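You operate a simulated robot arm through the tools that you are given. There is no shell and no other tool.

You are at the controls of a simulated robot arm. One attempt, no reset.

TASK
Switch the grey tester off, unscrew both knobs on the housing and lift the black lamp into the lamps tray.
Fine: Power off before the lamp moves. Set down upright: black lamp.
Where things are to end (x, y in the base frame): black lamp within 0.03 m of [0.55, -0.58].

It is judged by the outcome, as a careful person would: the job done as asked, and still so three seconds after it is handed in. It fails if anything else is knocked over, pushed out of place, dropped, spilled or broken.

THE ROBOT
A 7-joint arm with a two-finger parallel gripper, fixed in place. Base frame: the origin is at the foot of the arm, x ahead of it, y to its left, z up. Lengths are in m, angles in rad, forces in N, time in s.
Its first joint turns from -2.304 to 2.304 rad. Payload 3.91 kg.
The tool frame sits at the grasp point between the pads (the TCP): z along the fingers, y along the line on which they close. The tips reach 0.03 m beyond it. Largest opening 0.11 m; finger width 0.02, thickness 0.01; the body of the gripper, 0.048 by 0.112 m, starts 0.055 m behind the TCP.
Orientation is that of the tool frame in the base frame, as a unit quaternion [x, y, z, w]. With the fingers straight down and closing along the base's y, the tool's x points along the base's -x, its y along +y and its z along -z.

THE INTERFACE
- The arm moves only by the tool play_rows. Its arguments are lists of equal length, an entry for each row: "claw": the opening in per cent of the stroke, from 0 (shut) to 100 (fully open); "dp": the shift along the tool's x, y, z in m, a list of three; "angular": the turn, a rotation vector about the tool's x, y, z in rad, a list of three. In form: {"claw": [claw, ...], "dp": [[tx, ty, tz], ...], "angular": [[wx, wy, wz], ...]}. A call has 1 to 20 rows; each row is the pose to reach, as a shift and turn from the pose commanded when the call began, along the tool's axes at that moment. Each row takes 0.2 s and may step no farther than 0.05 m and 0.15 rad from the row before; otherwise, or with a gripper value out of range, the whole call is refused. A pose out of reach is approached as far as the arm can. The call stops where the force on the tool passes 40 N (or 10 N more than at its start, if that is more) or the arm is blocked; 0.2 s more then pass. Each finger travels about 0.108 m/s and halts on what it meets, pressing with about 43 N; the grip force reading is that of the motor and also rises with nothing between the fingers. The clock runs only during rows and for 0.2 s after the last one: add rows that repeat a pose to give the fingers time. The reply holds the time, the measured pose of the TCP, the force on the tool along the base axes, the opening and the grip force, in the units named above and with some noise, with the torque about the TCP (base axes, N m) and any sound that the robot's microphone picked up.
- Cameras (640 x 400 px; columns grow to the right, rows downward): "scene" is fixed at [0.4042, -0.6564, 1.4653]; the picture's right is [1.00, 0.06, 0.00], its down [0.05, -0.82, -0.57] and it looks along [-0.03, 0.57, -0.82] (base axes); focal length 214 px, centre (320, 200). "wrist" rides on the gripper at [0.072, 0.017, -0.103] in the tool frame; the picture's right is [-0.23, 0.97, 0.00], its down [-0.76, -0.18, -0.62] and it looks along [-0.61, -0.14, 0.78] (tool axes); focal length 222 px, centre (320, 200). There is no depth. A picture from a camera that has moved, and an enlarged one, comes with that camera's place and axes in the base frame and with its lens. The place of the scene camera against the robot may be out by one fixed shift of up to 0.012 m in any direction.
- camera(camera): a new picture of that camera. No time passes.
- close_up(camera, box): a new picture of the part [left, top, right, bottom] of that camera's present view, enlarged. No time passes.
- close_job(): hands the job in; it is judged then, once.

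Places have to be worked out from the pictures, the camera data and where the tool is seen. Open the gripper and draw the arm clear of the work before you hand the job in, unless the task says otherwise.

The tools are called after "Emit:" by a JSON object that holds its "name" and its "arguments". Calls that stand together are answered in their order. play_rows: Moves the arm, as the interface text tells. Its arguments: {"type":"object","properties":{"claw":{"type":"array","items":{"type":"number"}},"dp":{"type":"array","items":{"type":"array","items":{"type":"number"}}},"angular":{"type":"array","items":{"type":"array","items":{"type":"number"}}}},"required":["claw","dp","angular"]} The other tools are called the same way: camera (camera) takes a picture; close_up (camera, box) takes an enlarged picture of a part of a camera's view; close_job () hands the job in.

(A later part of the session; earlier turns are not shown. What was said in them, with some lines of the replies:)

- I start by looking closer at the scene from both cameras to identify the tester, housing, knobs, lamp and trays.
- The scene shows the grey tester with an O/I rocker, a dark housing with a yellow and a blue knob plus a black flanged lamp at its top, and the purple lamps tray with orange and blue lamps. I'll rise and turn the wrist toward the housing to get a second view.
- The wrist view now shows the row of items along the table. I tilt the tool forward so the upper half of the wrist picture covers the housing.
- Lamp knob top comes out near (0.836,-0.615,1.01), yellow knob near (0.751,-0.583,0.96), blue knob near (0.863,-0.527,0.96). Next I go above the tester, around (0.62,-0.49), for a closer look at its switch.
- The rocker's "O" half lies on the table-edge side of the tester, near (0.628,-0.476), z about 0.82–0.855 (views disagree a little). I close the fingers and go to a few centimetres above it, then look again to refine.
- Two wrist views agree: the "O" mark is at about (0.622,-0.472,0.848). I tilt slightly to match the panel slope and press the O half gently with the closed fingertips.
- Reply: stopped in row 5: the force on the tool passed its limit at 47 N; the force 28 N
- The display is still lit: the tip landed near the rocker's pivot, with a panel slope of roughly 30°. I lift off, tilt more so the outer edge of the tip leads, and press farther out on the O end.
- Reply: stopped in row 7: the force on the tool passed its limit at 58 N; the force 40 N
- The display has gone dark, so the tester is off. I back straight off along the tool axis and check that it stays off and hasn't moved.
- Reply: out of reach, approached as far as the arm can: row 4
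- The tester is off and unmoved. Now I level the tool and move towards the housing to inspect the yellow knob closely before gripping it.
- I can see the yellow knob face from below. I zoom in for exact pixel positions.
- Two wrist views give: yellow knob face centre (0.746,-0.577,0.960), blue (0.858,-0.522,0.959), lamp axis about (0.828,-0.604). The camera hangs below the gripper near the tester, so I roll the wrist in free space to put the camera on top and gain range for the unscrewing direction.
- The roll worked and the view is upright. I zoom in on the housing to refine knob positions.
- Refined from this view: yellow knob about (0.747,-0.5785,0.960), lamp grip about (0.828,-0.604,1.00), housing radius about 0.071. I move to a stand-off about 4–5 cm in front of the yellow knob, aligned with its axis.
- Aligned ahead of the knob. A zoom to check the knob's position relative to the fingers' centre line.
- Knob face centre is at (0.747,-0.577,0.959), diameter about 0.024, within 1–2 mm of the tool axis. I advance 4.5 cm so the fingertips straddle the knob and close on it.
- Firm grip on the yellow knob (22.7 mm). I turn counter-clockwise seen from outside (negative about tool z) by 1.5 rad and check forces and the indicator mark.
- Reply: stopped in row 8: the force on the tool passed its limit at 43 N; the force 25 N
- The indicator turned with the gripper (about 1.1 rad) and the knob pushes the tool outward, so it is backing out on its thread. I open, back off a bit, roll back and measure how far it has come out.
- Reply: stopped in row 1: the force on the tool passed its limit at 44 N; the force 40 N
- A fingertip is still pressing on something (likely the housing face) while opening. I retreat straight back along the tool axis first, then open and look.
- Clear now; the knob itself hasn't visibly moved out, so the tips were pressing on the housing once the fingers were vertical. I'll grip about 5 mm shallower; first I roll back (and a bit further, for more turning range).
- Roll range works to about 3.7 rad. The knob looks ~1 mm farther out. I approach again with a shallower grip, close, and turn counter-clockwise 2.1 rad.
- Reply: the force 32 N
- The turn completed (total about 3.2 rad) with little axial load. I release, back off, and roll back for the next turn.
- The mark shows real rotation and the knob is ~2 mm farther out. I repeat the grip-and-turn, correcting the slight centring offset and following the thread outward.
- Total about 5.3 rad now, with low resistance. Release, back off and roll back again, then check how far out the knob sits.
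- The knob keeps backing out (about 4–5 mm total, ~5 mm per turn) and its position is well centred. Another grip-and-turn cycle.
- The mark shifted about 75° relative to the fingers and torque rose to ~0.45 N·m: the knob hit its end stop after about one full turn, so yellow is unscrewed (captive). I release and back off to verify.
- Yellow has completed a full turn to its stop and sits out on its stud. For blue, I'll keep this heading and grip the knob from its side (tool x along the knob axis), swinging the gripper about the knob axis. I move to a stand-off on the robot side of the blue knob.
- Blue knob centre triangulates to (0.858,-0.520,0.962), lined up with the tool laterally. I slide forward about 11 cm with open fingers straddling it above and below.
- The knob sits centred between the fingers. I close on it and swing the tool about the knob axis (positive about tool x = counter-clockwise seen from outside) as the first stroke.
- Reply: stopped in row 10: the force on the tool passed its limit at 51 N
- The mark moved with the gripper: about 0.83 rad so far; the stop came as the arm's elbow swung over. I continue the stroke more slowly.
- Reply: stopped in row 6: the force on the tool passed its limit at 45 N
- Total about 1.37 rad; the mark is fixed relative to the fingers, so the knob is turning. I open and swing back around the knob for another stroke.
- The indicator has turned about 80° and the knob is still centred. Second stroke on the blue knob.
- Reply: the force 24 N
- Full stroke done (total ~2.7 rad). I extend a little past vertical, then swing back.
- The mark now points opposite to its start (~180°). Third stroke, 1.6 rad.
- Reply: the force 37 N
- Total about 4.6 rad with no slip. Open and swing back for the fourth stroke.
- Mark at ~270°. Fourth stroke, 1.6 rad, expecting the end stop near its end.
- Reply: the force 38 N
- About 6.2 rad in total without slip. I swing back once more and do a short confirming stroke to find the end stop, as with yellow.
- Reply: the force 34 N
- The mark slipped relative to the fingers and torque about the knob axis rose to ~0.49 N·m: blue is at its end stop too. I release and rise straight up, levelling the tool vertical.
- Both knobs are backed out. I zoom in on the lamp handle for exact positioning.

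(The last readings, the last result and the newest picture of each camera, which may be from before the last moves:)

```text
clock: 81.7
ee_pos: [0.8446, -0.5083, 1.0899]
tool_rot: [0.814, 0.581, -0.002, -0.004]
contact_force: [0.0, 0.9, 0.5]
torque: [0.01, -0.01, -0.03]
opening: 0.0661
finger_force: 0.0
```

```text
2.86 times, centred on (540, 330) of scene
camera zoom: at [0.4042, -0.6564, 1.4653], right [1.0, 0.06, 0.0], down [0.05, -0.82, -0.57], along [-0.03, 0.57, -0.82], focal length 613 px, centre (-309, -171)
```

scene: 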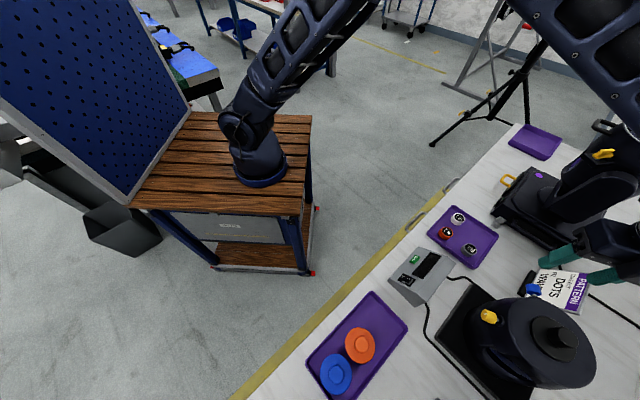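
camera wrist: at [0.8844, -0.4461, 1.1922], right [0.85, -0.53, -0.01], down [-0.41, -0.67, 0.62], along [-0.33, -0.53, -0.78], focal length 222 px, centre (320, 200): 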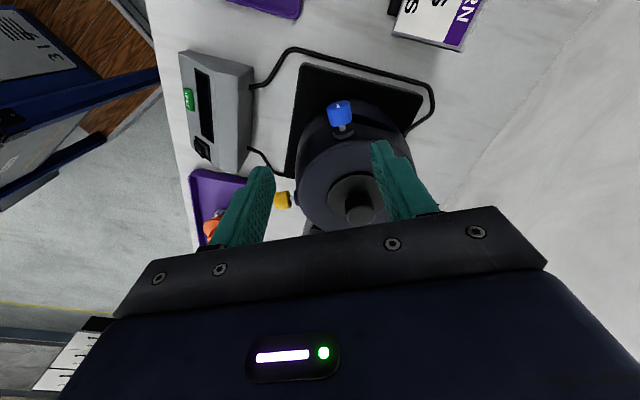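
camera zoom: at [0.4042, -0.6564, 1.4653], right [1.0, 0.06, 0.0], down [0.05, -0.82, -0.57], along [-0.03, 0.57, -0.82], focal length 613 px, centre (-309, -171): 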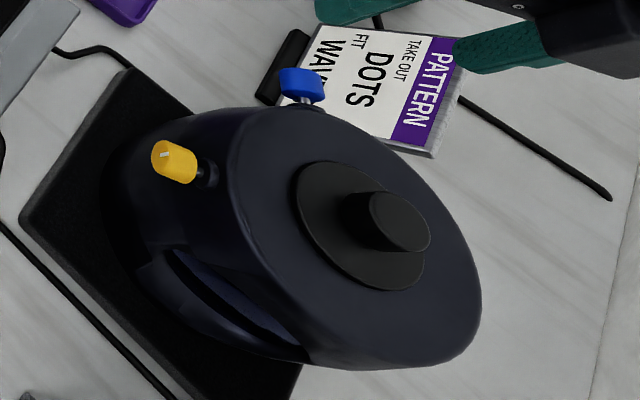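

Both knobs clearly stand out on silver studs. The lamp handle's axis is at about (0.833,-0.6075), top z ≈ 1.013. I move above it with open fingers.

Emit:
{"name": "play_rows", "arguments": {"claw": [60, 60, 60, 60], "dp": [[-0.035, 0.0072, 0.005], [-0.07, 0.0144, 0.01], [-0.0976, 0.0216, 0.02], [-0.0976, 0.0216, 0.02]], "angular": [[0, 0, 0], [0, 0, 0], [0, 0, 0], [0, 0, 0]]}}

Emit:
{"name": "close_up", "arguments": {"camera": "wrist", "box": [230, 80, 430, 220]}}

Emit:
{"name": "camera", "arguments": {"camera": "scene"}}

```text
clock: 82.7
ee_pos: [0.8341, -0.6089, 1.068]
tool_rot: [0.814, 0.581, -0.002, -0.003]
contact_force: [0.7, 0.8, 0.4]
torque: [-0.01, -0.01, 0.01]
opening: 0.066
finger_force: 0.0
```

```text
2.86 times, centred on (330, 150) of wrist
camera zoom: at [0.8729, -0.5455, 1.1717], right [0.85, -0.53, -0.01], down [-0.41, -0.67, 0.62], along [-0.33, -0.53, -0.78], focal length 635 px, centre (291, 343)
```

zoom: 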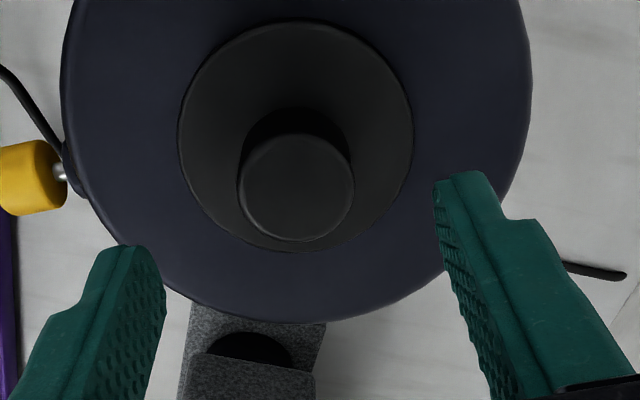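

```text
taken
```

scene: 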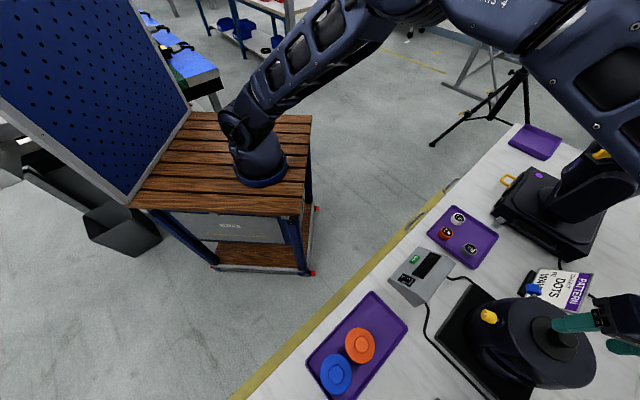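

The handle is within ~1.5 mm of the tool axis. I descend so the tips stop just above the flange and close on the handle.

Emit:
{"name": "play_rows", "arguments": {"claw": [60, 60, 60, 60, 30, 10, 10, 10, 10], "dp": [[0.001, 0.0012, 0.02], [0.001, 0.0012, 0.035], [0.001, 0.0012, 0.043], [0.001, 0.0012, 0.047], [0.001, 0.0012, 0.047], [0.001, 0.0012, 0.047], [0.001, 0.0012, 0.047], [0.001, 0.0012, 0.047], [0.001, 0.0012, 0.047]], "angular": [[0, 0, 0], [0, 0, 0], [0, 0, 0], [0, 0, 0], [0, 0, 0], [0, 0, 0], [0, 0, 0], [0, 0, 0], [0, 0, 0]]}}

Emit:
{"name": "close_up", "arguments": {"camera": "wrist", "box": [230, 80, 430, 220]}}

Emit:
{"name": "close_up", "arguments": {"camera": "scene", "box": [460, 260, 620, 400]}}

```text
clock: 84.7
ee_pos: [0.8341, -0.6068, 1.0202]
tool_rot: [0.813, 0.582, -0.001, -0.003]
contact_force: [0.6, 0.4, 2.5]
torque: [-0.06, -0.16, -0.02]
opening: 0.0306
finger_force: 42.8
```

```text
2.86 times, centred on (330, 150) of wrist
camera zoom: at [0.874, -0.5448, 1.1251], right [0.85, -0.53, -0.01], down [-0.41, -0.67, 0.62], along [-0.33, -0.53, -0.78], focal length 635 px, centre (291, 343)
```

zoom: 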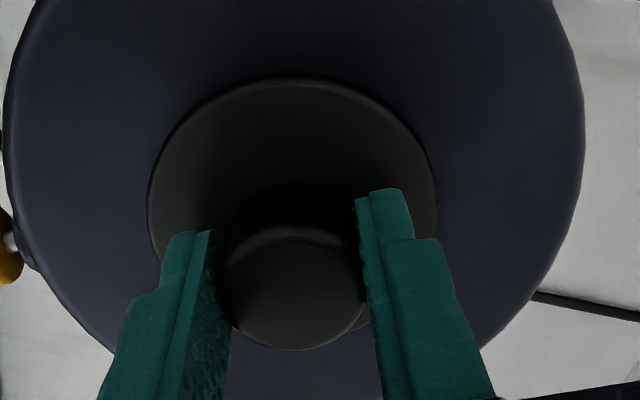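

```text
2.86 times, centred on (540, 330) of scene
camera zoom: at [0.4042, -0.6564, 1.4653], right [1.0, 0.06, 0.0], down [0.05, -0.82, -0.57], along [-0.03, 0.57, -0.82], focal length 613 px, centre (-309, -171)
```

zoom: 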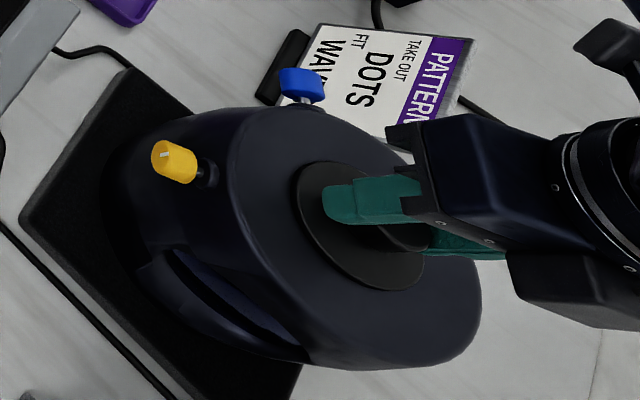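

Handle gripped at 30.6 mm. With the tester off and knobs loose, I lift slowly straight up and watch the force.

Emit:
{"name": "play_rows", "arguments": {"claw": [10, 10, 10, 10, 10, 10, 10, 10], "dp": [[0, 0, -0.005], [0, 0, -0.01], [0, 0, -0.02], [0, 0, -0.03], [0, 0, -0.045], [0, 0, -0.06], [0, 0, -0.08], [0, 0, -0.08]], "angular": [[0, 0, 0], [0, 0, 0], [0, 0, 0], [0, 0, 0], [0, 0, 0], [0, 0, 0], [0, 0, 0], [0, 0, 0]]}}

Emit:
{"name": "camera", "arguments": {"camera": "scene"}}

Emit:
{"name": "close_up", "arguments": {"camera": "wrist", "box": [230, 80, 430, 220]}}

```text
clock: 86.5
ee_pos: [0.8342, -0.6058, 1.1013]
tool_rot: [0.814, 0.581, -0.002, -0.003]
contact_force: [0.6, -0.6, -2.5]
torque: [-0.01, 0.0, 0.01]
opening: 0.0308
finger_force: 42.8
```

```text
taken
```

scene: 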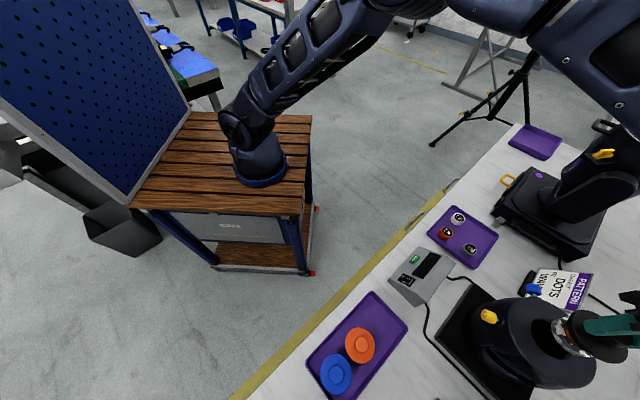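

```text
2.86 times, centred on (330, 150) of wrist
camera zoom: at [0.8743, -0.544, 1.2047], right [0.85, -0.53, -0.01], down [-0.41, -0.67, 0.62], along [-0.33, -0.53, -0.78], focal length 635 px, centre (291, 343)
```

zoom: 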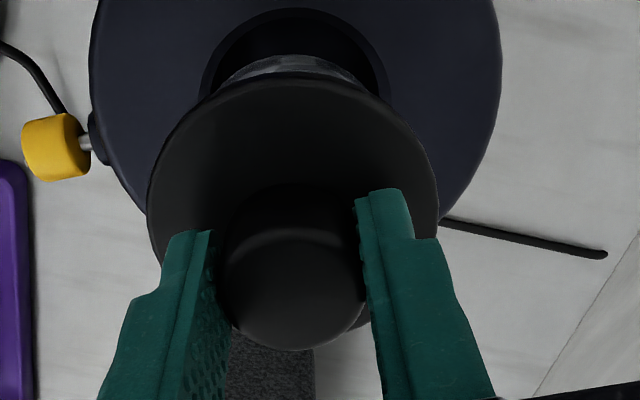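

The lamp comes out freely. I lift further and check its length.

Emit:
{"name": "play_rows", "arguments": {"claw": [10, 10, 10, 10, 10], "dp": [[0, 0, -0.02], [0, 0, -0.04], [0, 0, -0.06], [0, 0, -0.08], [0, 0, -0.08]], "angular": [[0, 0, 0], [0, 0, 0], [0, 0, 0], [0, 0, 0], [0, 0, 0]]}}

Emit:
{"name": "camera", "arguments": {"camera": "scene"}}

Emit:
{"name": "camera", "arguments": {"camera": "wrist"}}

Emit:
{"name": "close_up", "arguments": {"camera": "scene", "box": [480, 260, 640, 400]}}

Emit:
{"name": "close_up", "arguments": {"camera": "scene", "box": [290, 280, 430, 400]}}

```text
clock: 87.7
ee_pos: [0.8361, -0.6062, 1.1802]
tool_rot: [0.813, 0.582, -0.001, -0.003]
contact_force: [0.3, 0.0, -2.2]
torque: [0.02, 0.02, 0.01]
opening: 0.0308
finger_force: 42.9
```

```text
taken
```

scene: 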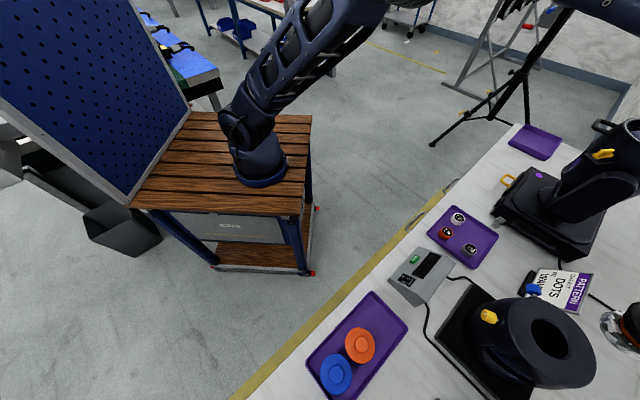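

```text
taken
camera wrist: at [0.8753, -0.5448, 1.2846], right [0.85, -0.53, -0.01], down [-0.41, -0.67, 0.62], along [-0.33, -0.53, -0.78], focal length 222 px, centre (320, 200)
```

wrist: 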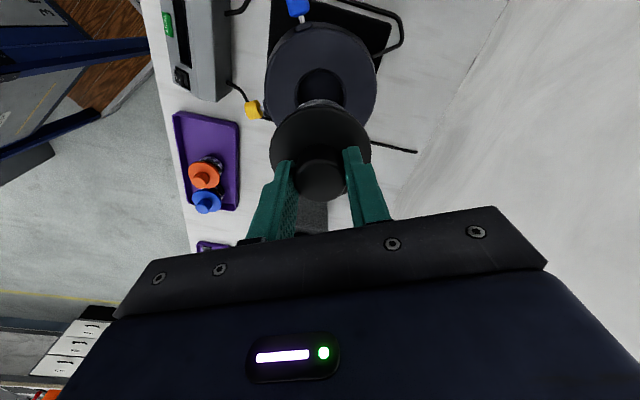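

```text
2.86 times, centred on (560, 330) of scene
camera zoom: at [0.4042, -0.6564, 1.4653], right [1.0, 0.06, 0.0], down [0.05, -0.82, -0.57], along [-0.03, 0.57, -0.82], focal length 613 px, centre (-366, -171)
```

zoom: 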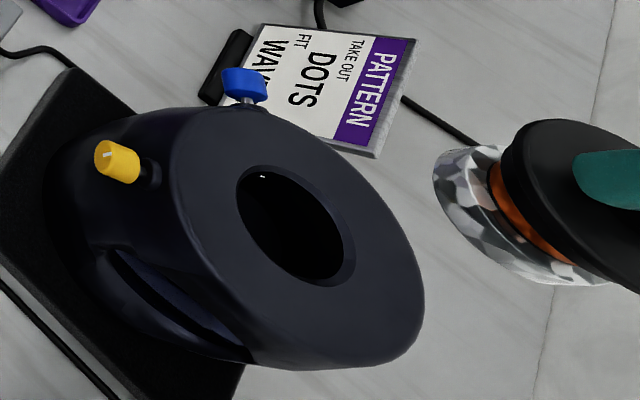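

```text
3.33 times, centred on (360, 340) of scene
camera zoom: at [0.4042, -0.6564, 1.4653], right [1.0, 0.06, 0.0], down [0.05, -0.82, -0.57], along [-0.03, 0.57, -0.82], focal length 715 px, centre (187, -267)
```

zoom: 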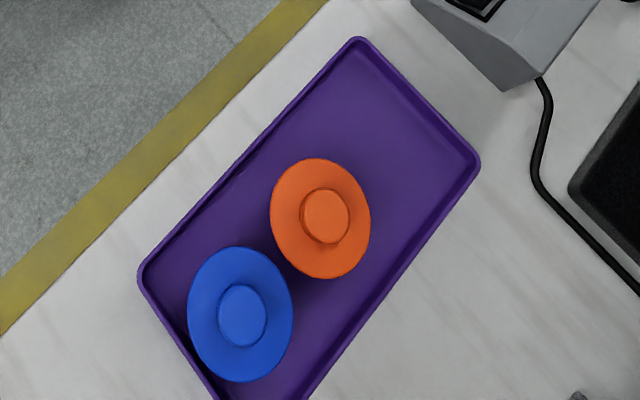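

The lamp is out and hanging upright, with its bulb below the flange. I carry it over to the lamps tray target at (0.55,-0.58), staying high.

Emit:
{"name": "play_rows", "arguments": {"claw": [10, 10, 10, 10, 10, 10, 10, 10, 10], "dp": [[-0.0045, -0.0187, 0.004], [-0.0135, -0.0559, 0.012], [-0.0231, -0.0958, 0.0206], [-0.0328, -0.1356, 0.029], [-0.0424, -0.1755, 0.0377], [-0.052, -0.2154, 0.0463], [-0.0617, -0.2553, 0.0549], [-0.0675, -0.2793, 0.06], [-0.0675, -0.2793, 0.06]], "angular": [[0, 0, 0.03], [0, 0, 0.06], [0, 0, 0.1], [0, 0, 0.15], [0, 0, 0.2], [0, 0, 0.25], [0, 0, 0.28], [0, 0, 0.3], [0, 0, 0.3]]}}

Emit:
{"name": "camera", "arguments": {"camera": "wrist"}}

Emit:
{"name": "camera", "arguments": {"camera": "scene"}}

Emit:
{"name": "close_up", "arguments": {"camera": "wrist", "box": [200, 40, 440, 220]}}

```text
clock: 89.7
ee_pos: [0.5481, -0.5809, 1.1231]
tool_rot: [0.892, 0.453, -0.001, -0.004]
contact_force: [-0.3, -0.8, -3.1]
torque: [0.05, -0.05, 0.01]
opening: 0.0309
finger_force: 42.7
```

```text
taken
camera wrist: at [0.6048, -0.5334, 1.2269], right [0.65, -0.76, -0.01], down [-0.59, -0.51, 0.62], along [-0.48, -0.4, -0.78], focal length 222 px, centre (320, 200)
```

wrist: 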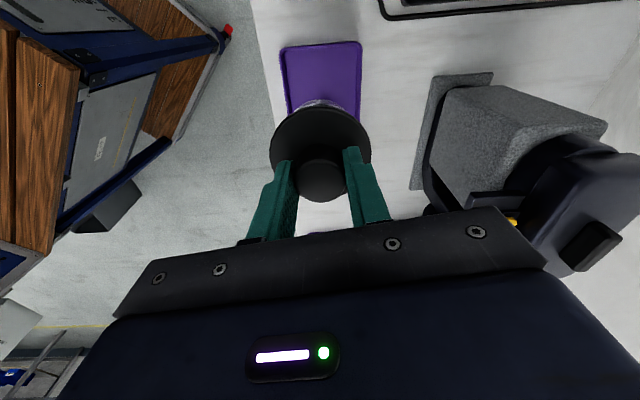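

```text
taken
```

scene: 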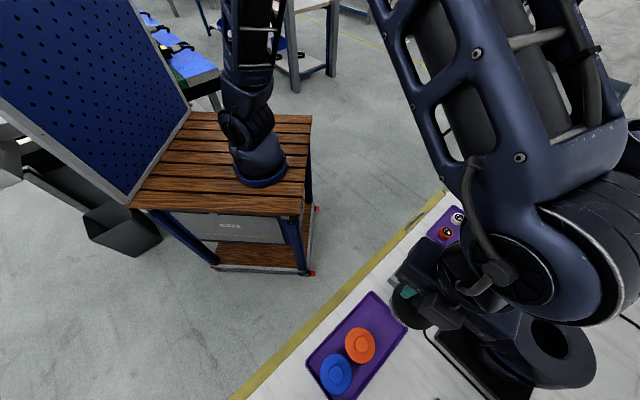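

```text
2.22 times, centred on (320, 130) of wrist
camera zoom: at [0.6048, -0.5334, 1.2269], right [0.65, -0.76, -0.01], down [-0.59, -0.51, 0.62], along [-0.48, -0.4, -0.78], focal length 494 px, centre (320, 356)
```

zoom: 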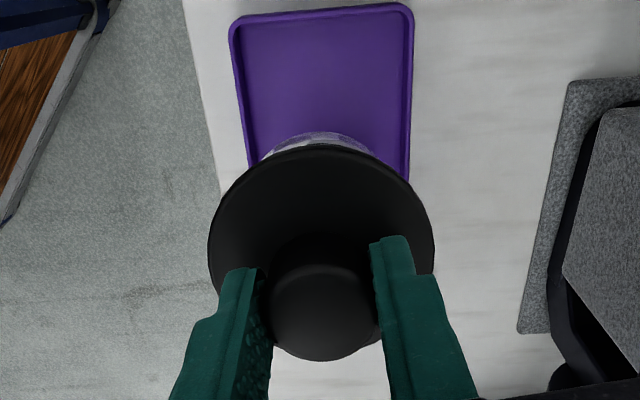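

The lamp is over the free end of the tray; the tray's end-wall midpoint is about (0.582,-0.549), so (0.55,-0.58) is centred. I shift 4 mm away from the orange lamp and descend to about 3–4 cm above the expected seating height.

Emit:
{"name": "play_rows", "arguments": {"claw": [10, 10, 10, 10, 10, 10, 10], "dp": [[0.002, 0.0005, 0.03], [0.004, 0.001, 0.07], [0.0055, 0.0015, 0.11], [0.0055, 0.0015, 0.15], [0.0055, 0.0015, 0.19], [0.0055, 0.0015, 0.213], [0.0055, 0.0015, 0.213]], "angular": [[0, 0, 0], [0, 0, 0], [0, 0, 0], [0, 0, 0], [0, 0, 0], [0, 0, 0], [0, 0, 0]]}}

Emit:
{"name": "camera", "arguments": {"camera": "wrist"}}

Emit:
{"name": "camera", "arguments": {"camera": "scene"}}

Emit:
{"name": "close_up", "arguments": {"camera": "scene", "box": [290, 250, 450, 400]}}

```text
clock: 91.3
ee_pos: [0.5532, -0.5775, 0.9103]
tool_rot: [0.891, 0.453, -0.002, -0.003]
contact_force: [0.2, 0.4, -1.3]
torque: [-0.05, -0.02, -0.04]
opening: 0.0309
finger_force: 42.8
```

```text
taken
camera wrist: at [0.6087, -0.5296, 1.0134], right [0.65, -0.76, -0.01], down [-0.59, -0.51, 0.62], along [-0.48, -0.4, -0.78], focal length 222 px, centre (320, 200)
```

wrist: 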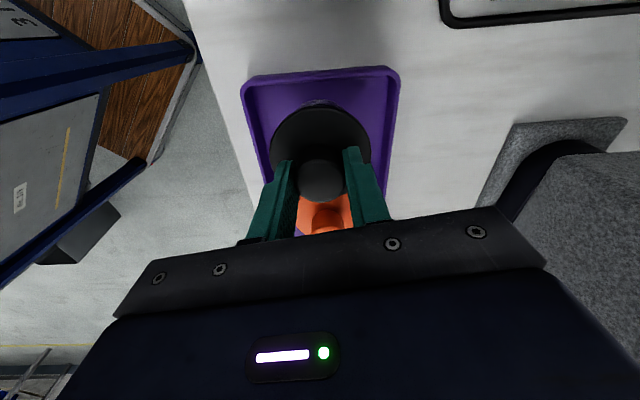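

```text
taken
```

scene: 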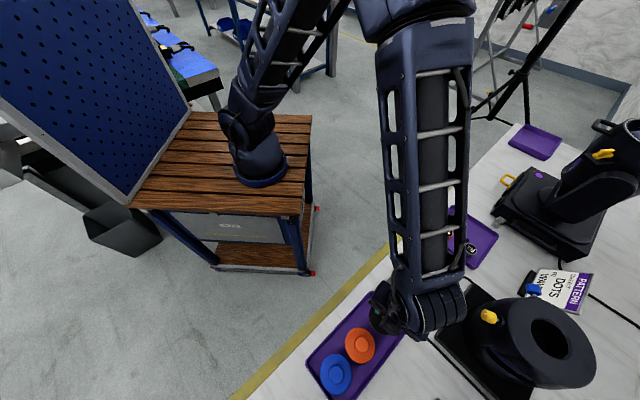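

```text
2.67 times, centred on (370, 325) of scene
camera zoom: at [0.4042, -0.6564, 1.4653], right [1.0, 0.06, 0.0], down [0.05, -0.82, -0.57], along [-0.03, 0.57, -0.82], focal length 572 px, centre (187, -133)
```

zoom: 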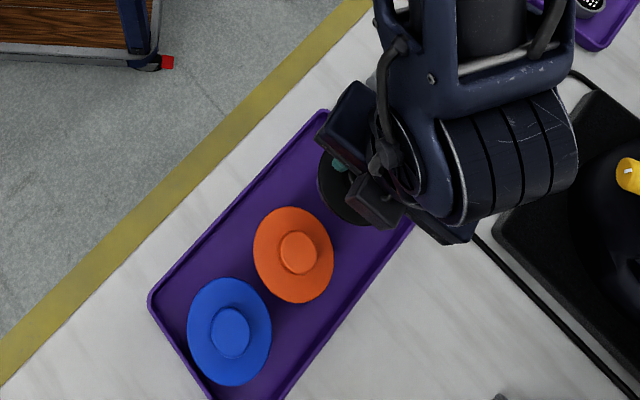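

Position is good: axis at (0.553,-0.5775), about 74 mm from the orange lamp axis. I lower gently in small steps, watching for the force change at touchdown.

Emit:
{"name": "play_rows", "arguments": {"claw": [10, 10, 10, 10, 10, 10], "dp": [[0, 0, 0.01], [0, 0, 0.018], [0, 0, 0.024], [0, 0, 0.028], [0, 0, 0.03], [0, 0, 0.03]], "angular": [[0, 0, 0], [0, 0, 0], [0, 0, 0], [0, 0, 0], [0, 0, 0], [0, 0, 0]]}}

Emit:
{"name": "close_up", "arguments": {"camera": "scene", "box": [330, 270, 430, 350]}}

Emit:
{"name": "camera", "arguments": {"camera": "wrist"}}

```text
clock: 92.7
ee_pos: [0.5522, -0.5754, 0.881]
tool_rot: [0.891, 0.454, -0.001, -0.002]
contact_force: [-1.8, 2.9, 22.8]
torque: [0.08, -0.33, -0.02]
opening: 0.031
finger_force: 43.4
```

```text
5.00 times, centred on (380, 310) of scene
camera zoom: at [0.4042, -0.6564, 1.4653], right [1.0, 0.06, 0.0], down [0.05, -0.82, -0.57], along [-0.03, 0.57, -0.82], focal length 1072 px, centre (20, -350)
```

zoom: 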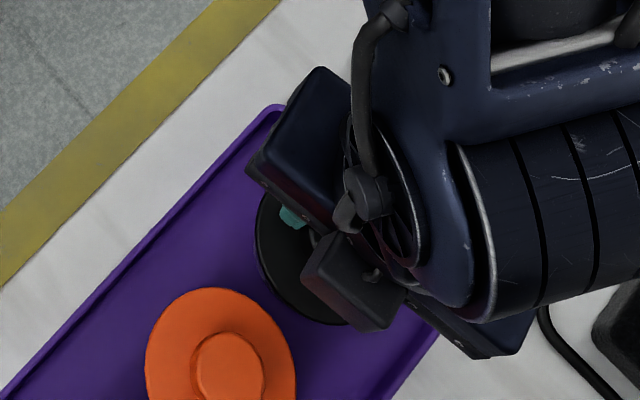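

```text
taken
camera wrist: at [0.6082, -0.5287, 0.9848], right [0.65, -0.76, 0.0], down [-0.59, -0.51, 0.62], along [-0.47, -0.41, -0.78], focal length 222 px, centre (320, 200)
```

wrist: 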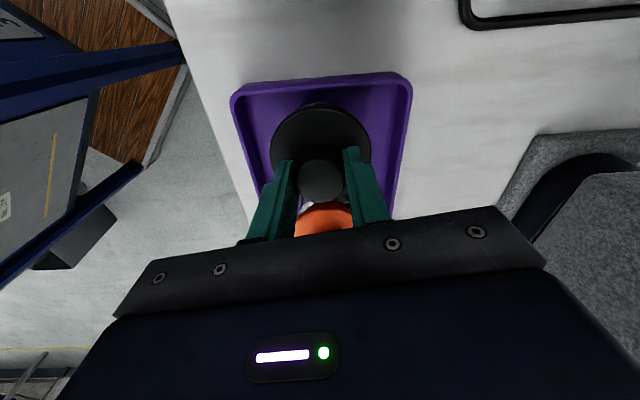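

Upward force of ~23 N at TCP z 0.881 shows the lamp is resting on the tray floor. I ease up a millimetre to relieve the load, then check.

Emit:
{"name": "play_rows", "arguments": {"claw": [10, 10], "dp": [[0, 0, -0.0008], [0, 0, -0.0008]], "angular": [[0, 0, 0], [0, 0, 0]]}}

Emit:
{"name": "close_up", "arguments": {"camera": "wrist", "box": [220, 60, 420, 240]}}

```text
clock: 93.3
ee_pos: [0.5522, -0.5766, 0.8822]
tool_rot: [0.891, 0.453, -0.002, -0.003]
contact_force: [1.8, -4.0, 15.0]
torque: [-0.41, -0.51, -0.08]
opening: 0.031
finger_force: 43.1
```

```text
2.22 times, centred on (320, 150) of wrist
camera zoom: at [0.6083, -0.5287, 0.9848], right [0.65, -0.76, -0.01], down [-0.59, -0.51, 0.62], along [-0.48, -0.41, -0.78], focal length 494 px, centre (320, 311)
```

zoom: 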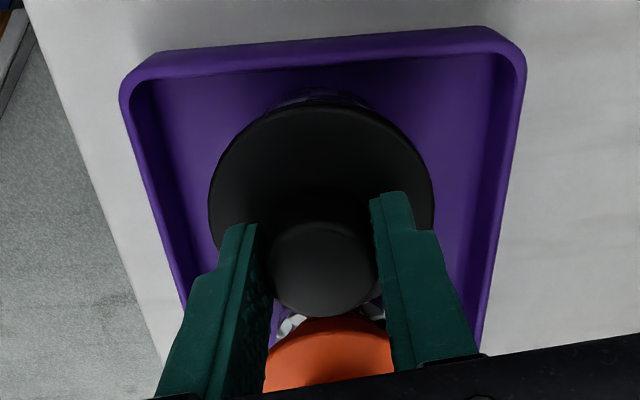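

Load is falling (15 N) and the lamp stands clear of walls and neighbour. I ease a bit more and open the fingers moderately.

Emit:
{"name": "play_rows", "arguments": {"claw": [10, 10, 20, 30, 40, 45, 45], "dp": [[0, 0, -0.0008], [0, 0, -0.001], [0, 0, -0.001], [0, 0, -0.001], [0, 0, -0.001], [0, 0, -0.001], [0, 0, -0.001]], "angular": [[0, 0, 0], [0, 0, 0], [0, 0, 0], [0, 0, 0], [0, 0, 0], [0, 0, 0], [0, 0, 0]]}}

Emit:
{"name": "close_up", "arguments": {"camera": "wrist", "box": [220, 60, 420, 240]}}

```text
clock: 94.9
ee_pos: [0.5526, -0.5766, 0.8821]
tool_rot: [0.891, 0.454, -0.001, -0.004]
contact_force: [0.2, 0.0, 0.1]
torque: [0.02, 0.01, 0.0]
opening: 0.0493
finger_force: 0.0
```

```text
2.22 times, centred on (320, 150) of wrist
camera zoom: at [0.6083, -0.5285, 0.9855], right [0.65, -0.76, -0.01], down [-0.59, -0.51, 0.62], along [-0.48, -0.4, -0.78], focal length 494 px, centre (320, 311)
```

zoom: 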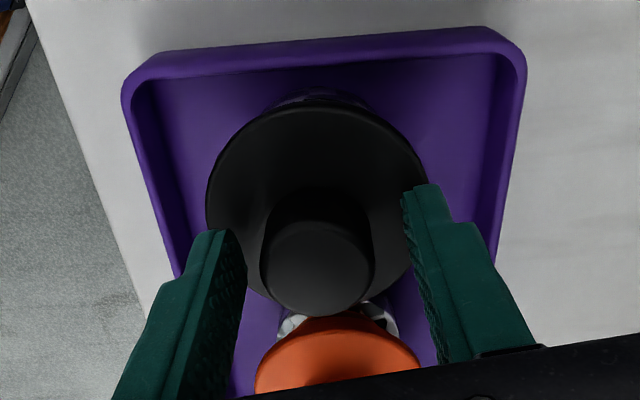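

Released; the lamp stands still with no contact force. I rise straight up, clear of the handle.

Emit:
{"name": "play_rows", "arguments": {"claw": [45, 45, 45, 45, 45, 45, 45], "dp": [[0, 0, -0.01], [0, 0, -0.03], [0, 0, -0.06], [0, 0, -0.1], [0, 0, -0.15], [0, 0, -0.2], [0, 0, -0.2]], "angular": [[0, 0, 0], [0, 0, 0], [0, 0, 0], [0, 0, 0], [0, 0, 0], [0, 0, 0], [0, 0, 0]]}}

Emit:
{"name": "camera", "arguments": {"camera": "wrist"}}

Emit:
{"name": "camera", "arguments": {"camera": "scene"}}

```text
clock: 96.5
ee_pos: [0.5531, -0.5787, 1.0821]
tool_rot: [0.891, 0.454, -0.001, -0.004]
contact_force: [0.4, 0.7, -0.1]
torque: [0.03, 0.02, 0.0]
opening: 0.0496
finger_force: 0.1
```

```text
taken
camera wrist: at [0.6091, -0.5299, 1.1856], right [0.65, -0.76, -0.01], down [-0.59, -0.51, 0.62], along [-0.48, -0.4, -0.78], focal length 222 px, centre (320, 200)
```

wrist: 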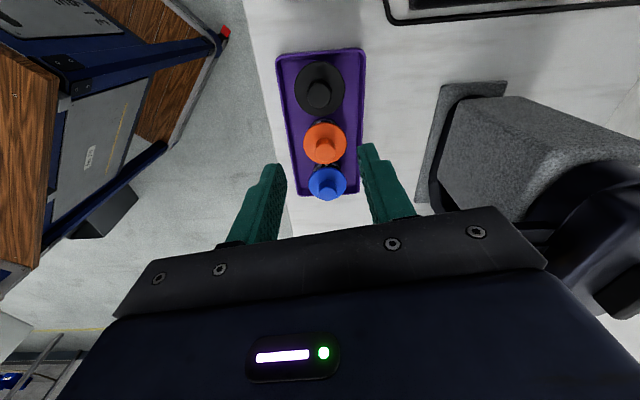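

```text
taken
```

scene: 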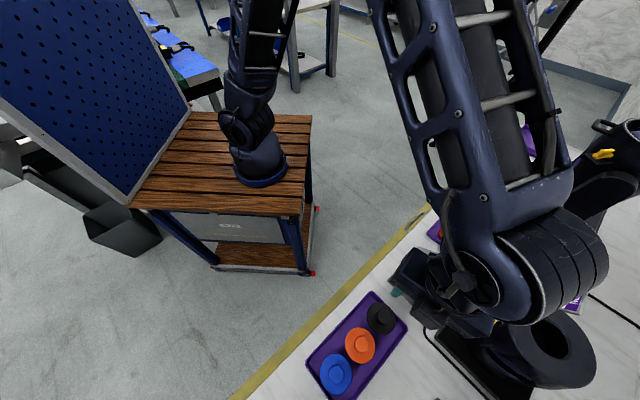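

The black lamp stands upright in the tray beside the others. I draw the arm back and up towards the robot, opening the gripper, and then do a final check.

Emit:
{"name": "play_rows", "arguments": {"claw": [60, 80, 100, 100, 100, 100, 100, 100], "dp": [[0.0, 0.0, -0.04], [0.015, -0.028, -0.07], [0.03, -0.057, -0.1], [0.047, -0.092, -0.125], [0.066, -0.128, -0.14], [0.085, -0.164, -0.15], [0.103, -0.1985, -0.15], [0.103, -0.1985, -0.15]], "angular": [[0, 0, 0], [0, 0, 0], [0, 0, 0], [0, 0, 0], [0, 0, 0], [0, 0, 0], [0, 0, 0], [0, 0, 0]]}}

Emit:
{"name": "camera", "arguments": {"camera": "scene"}}

Emit:
{"name": "close_up", "arguments": {"camera": "scene", "box": [290, 230, 470, 400]}}

Emit:
{"name": "camera", "arguments": {"camera": "wrist"}}

```text
clock: 98.3
ee_pos: [0.4529, -0.3777, 1.2336]
tool_rot: [0.892, 0.453, -0.002, -0.003]
contact_force: [0.0, -0.2, 0.6]
torque: [0.02, 0.0, -0.01]
opening: 0.1103
finger_force: 0.0
```

```text
taken
```

scene: 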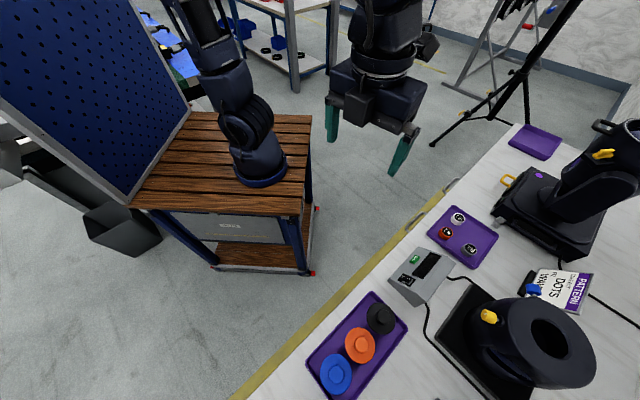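

```text
2.35 times, centred on (380, 315) of scene
camera zoom: at [0.4042, -0.6564, 1.4653], right [1.0, 0.06, 0.0], down [0.05, -0.82, -0.57], along [-0.03, 0.57, -0.82], focal length 505 px, centre (179, -71)
```

zoom: 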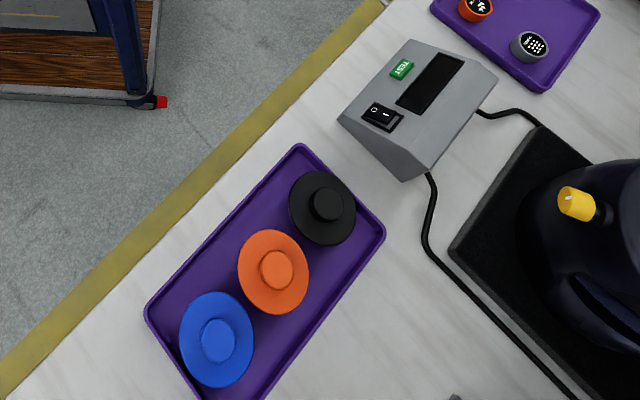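

```text
taken
camera wrist: at [0.5089, -0.3294, 1.3364], right [0.65, -0.76, -0.01], down [-0.59, -0.51, 0.62], along [-0.48, -0.4, -0.78], focal length 222 px, centre (320, 200)
```

wrist: 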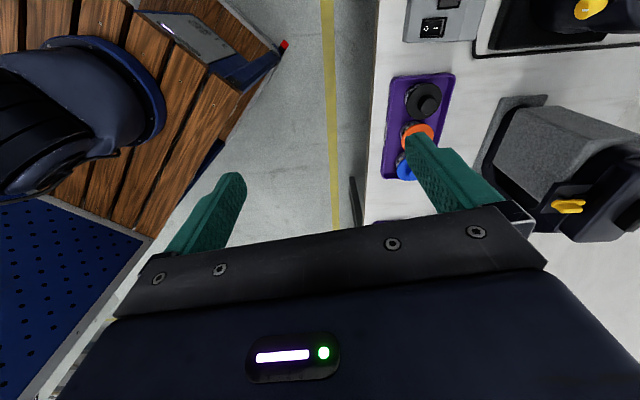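

The tester display is dark. Both knobs are out on their studs, the black lamp stands upright at about (0.553,-0.577) in the lamps tray, and nothing else has moved. The arm is clear and the gripper open, so I hand the job in.

Emit:
{"name": "close_job", "arguments": {}}

```text
The job is handed in.
```

The job is handed in: the tester is off, both knobs are unscrewed, and the black lamp is standing upright in the lamps tray. The result of the judging has not come back.

- **Tester:** I pressed the O side of the rocker. The display went dark before the lamp was touched, and it was still dark in the last picture.
- **Knobs:** I turned the yellow and blue knobs counter-clockwise about one full turn each, until they hit their end stops. Both stay on the housing, standing out on their studs.
- **Black lamp:** I set it down at about (0.553, -0.577), roughly 4 mm from the target.
- **Everything else:** The final pictures show the orange and blue lamps, the trays and the tester where they were at the start. The gripper is open and the arm is drawn back from the table.

The force limit stopped the arm a few times while I was pressing the switch and turning the knobs. I saw no damage or movement from it.
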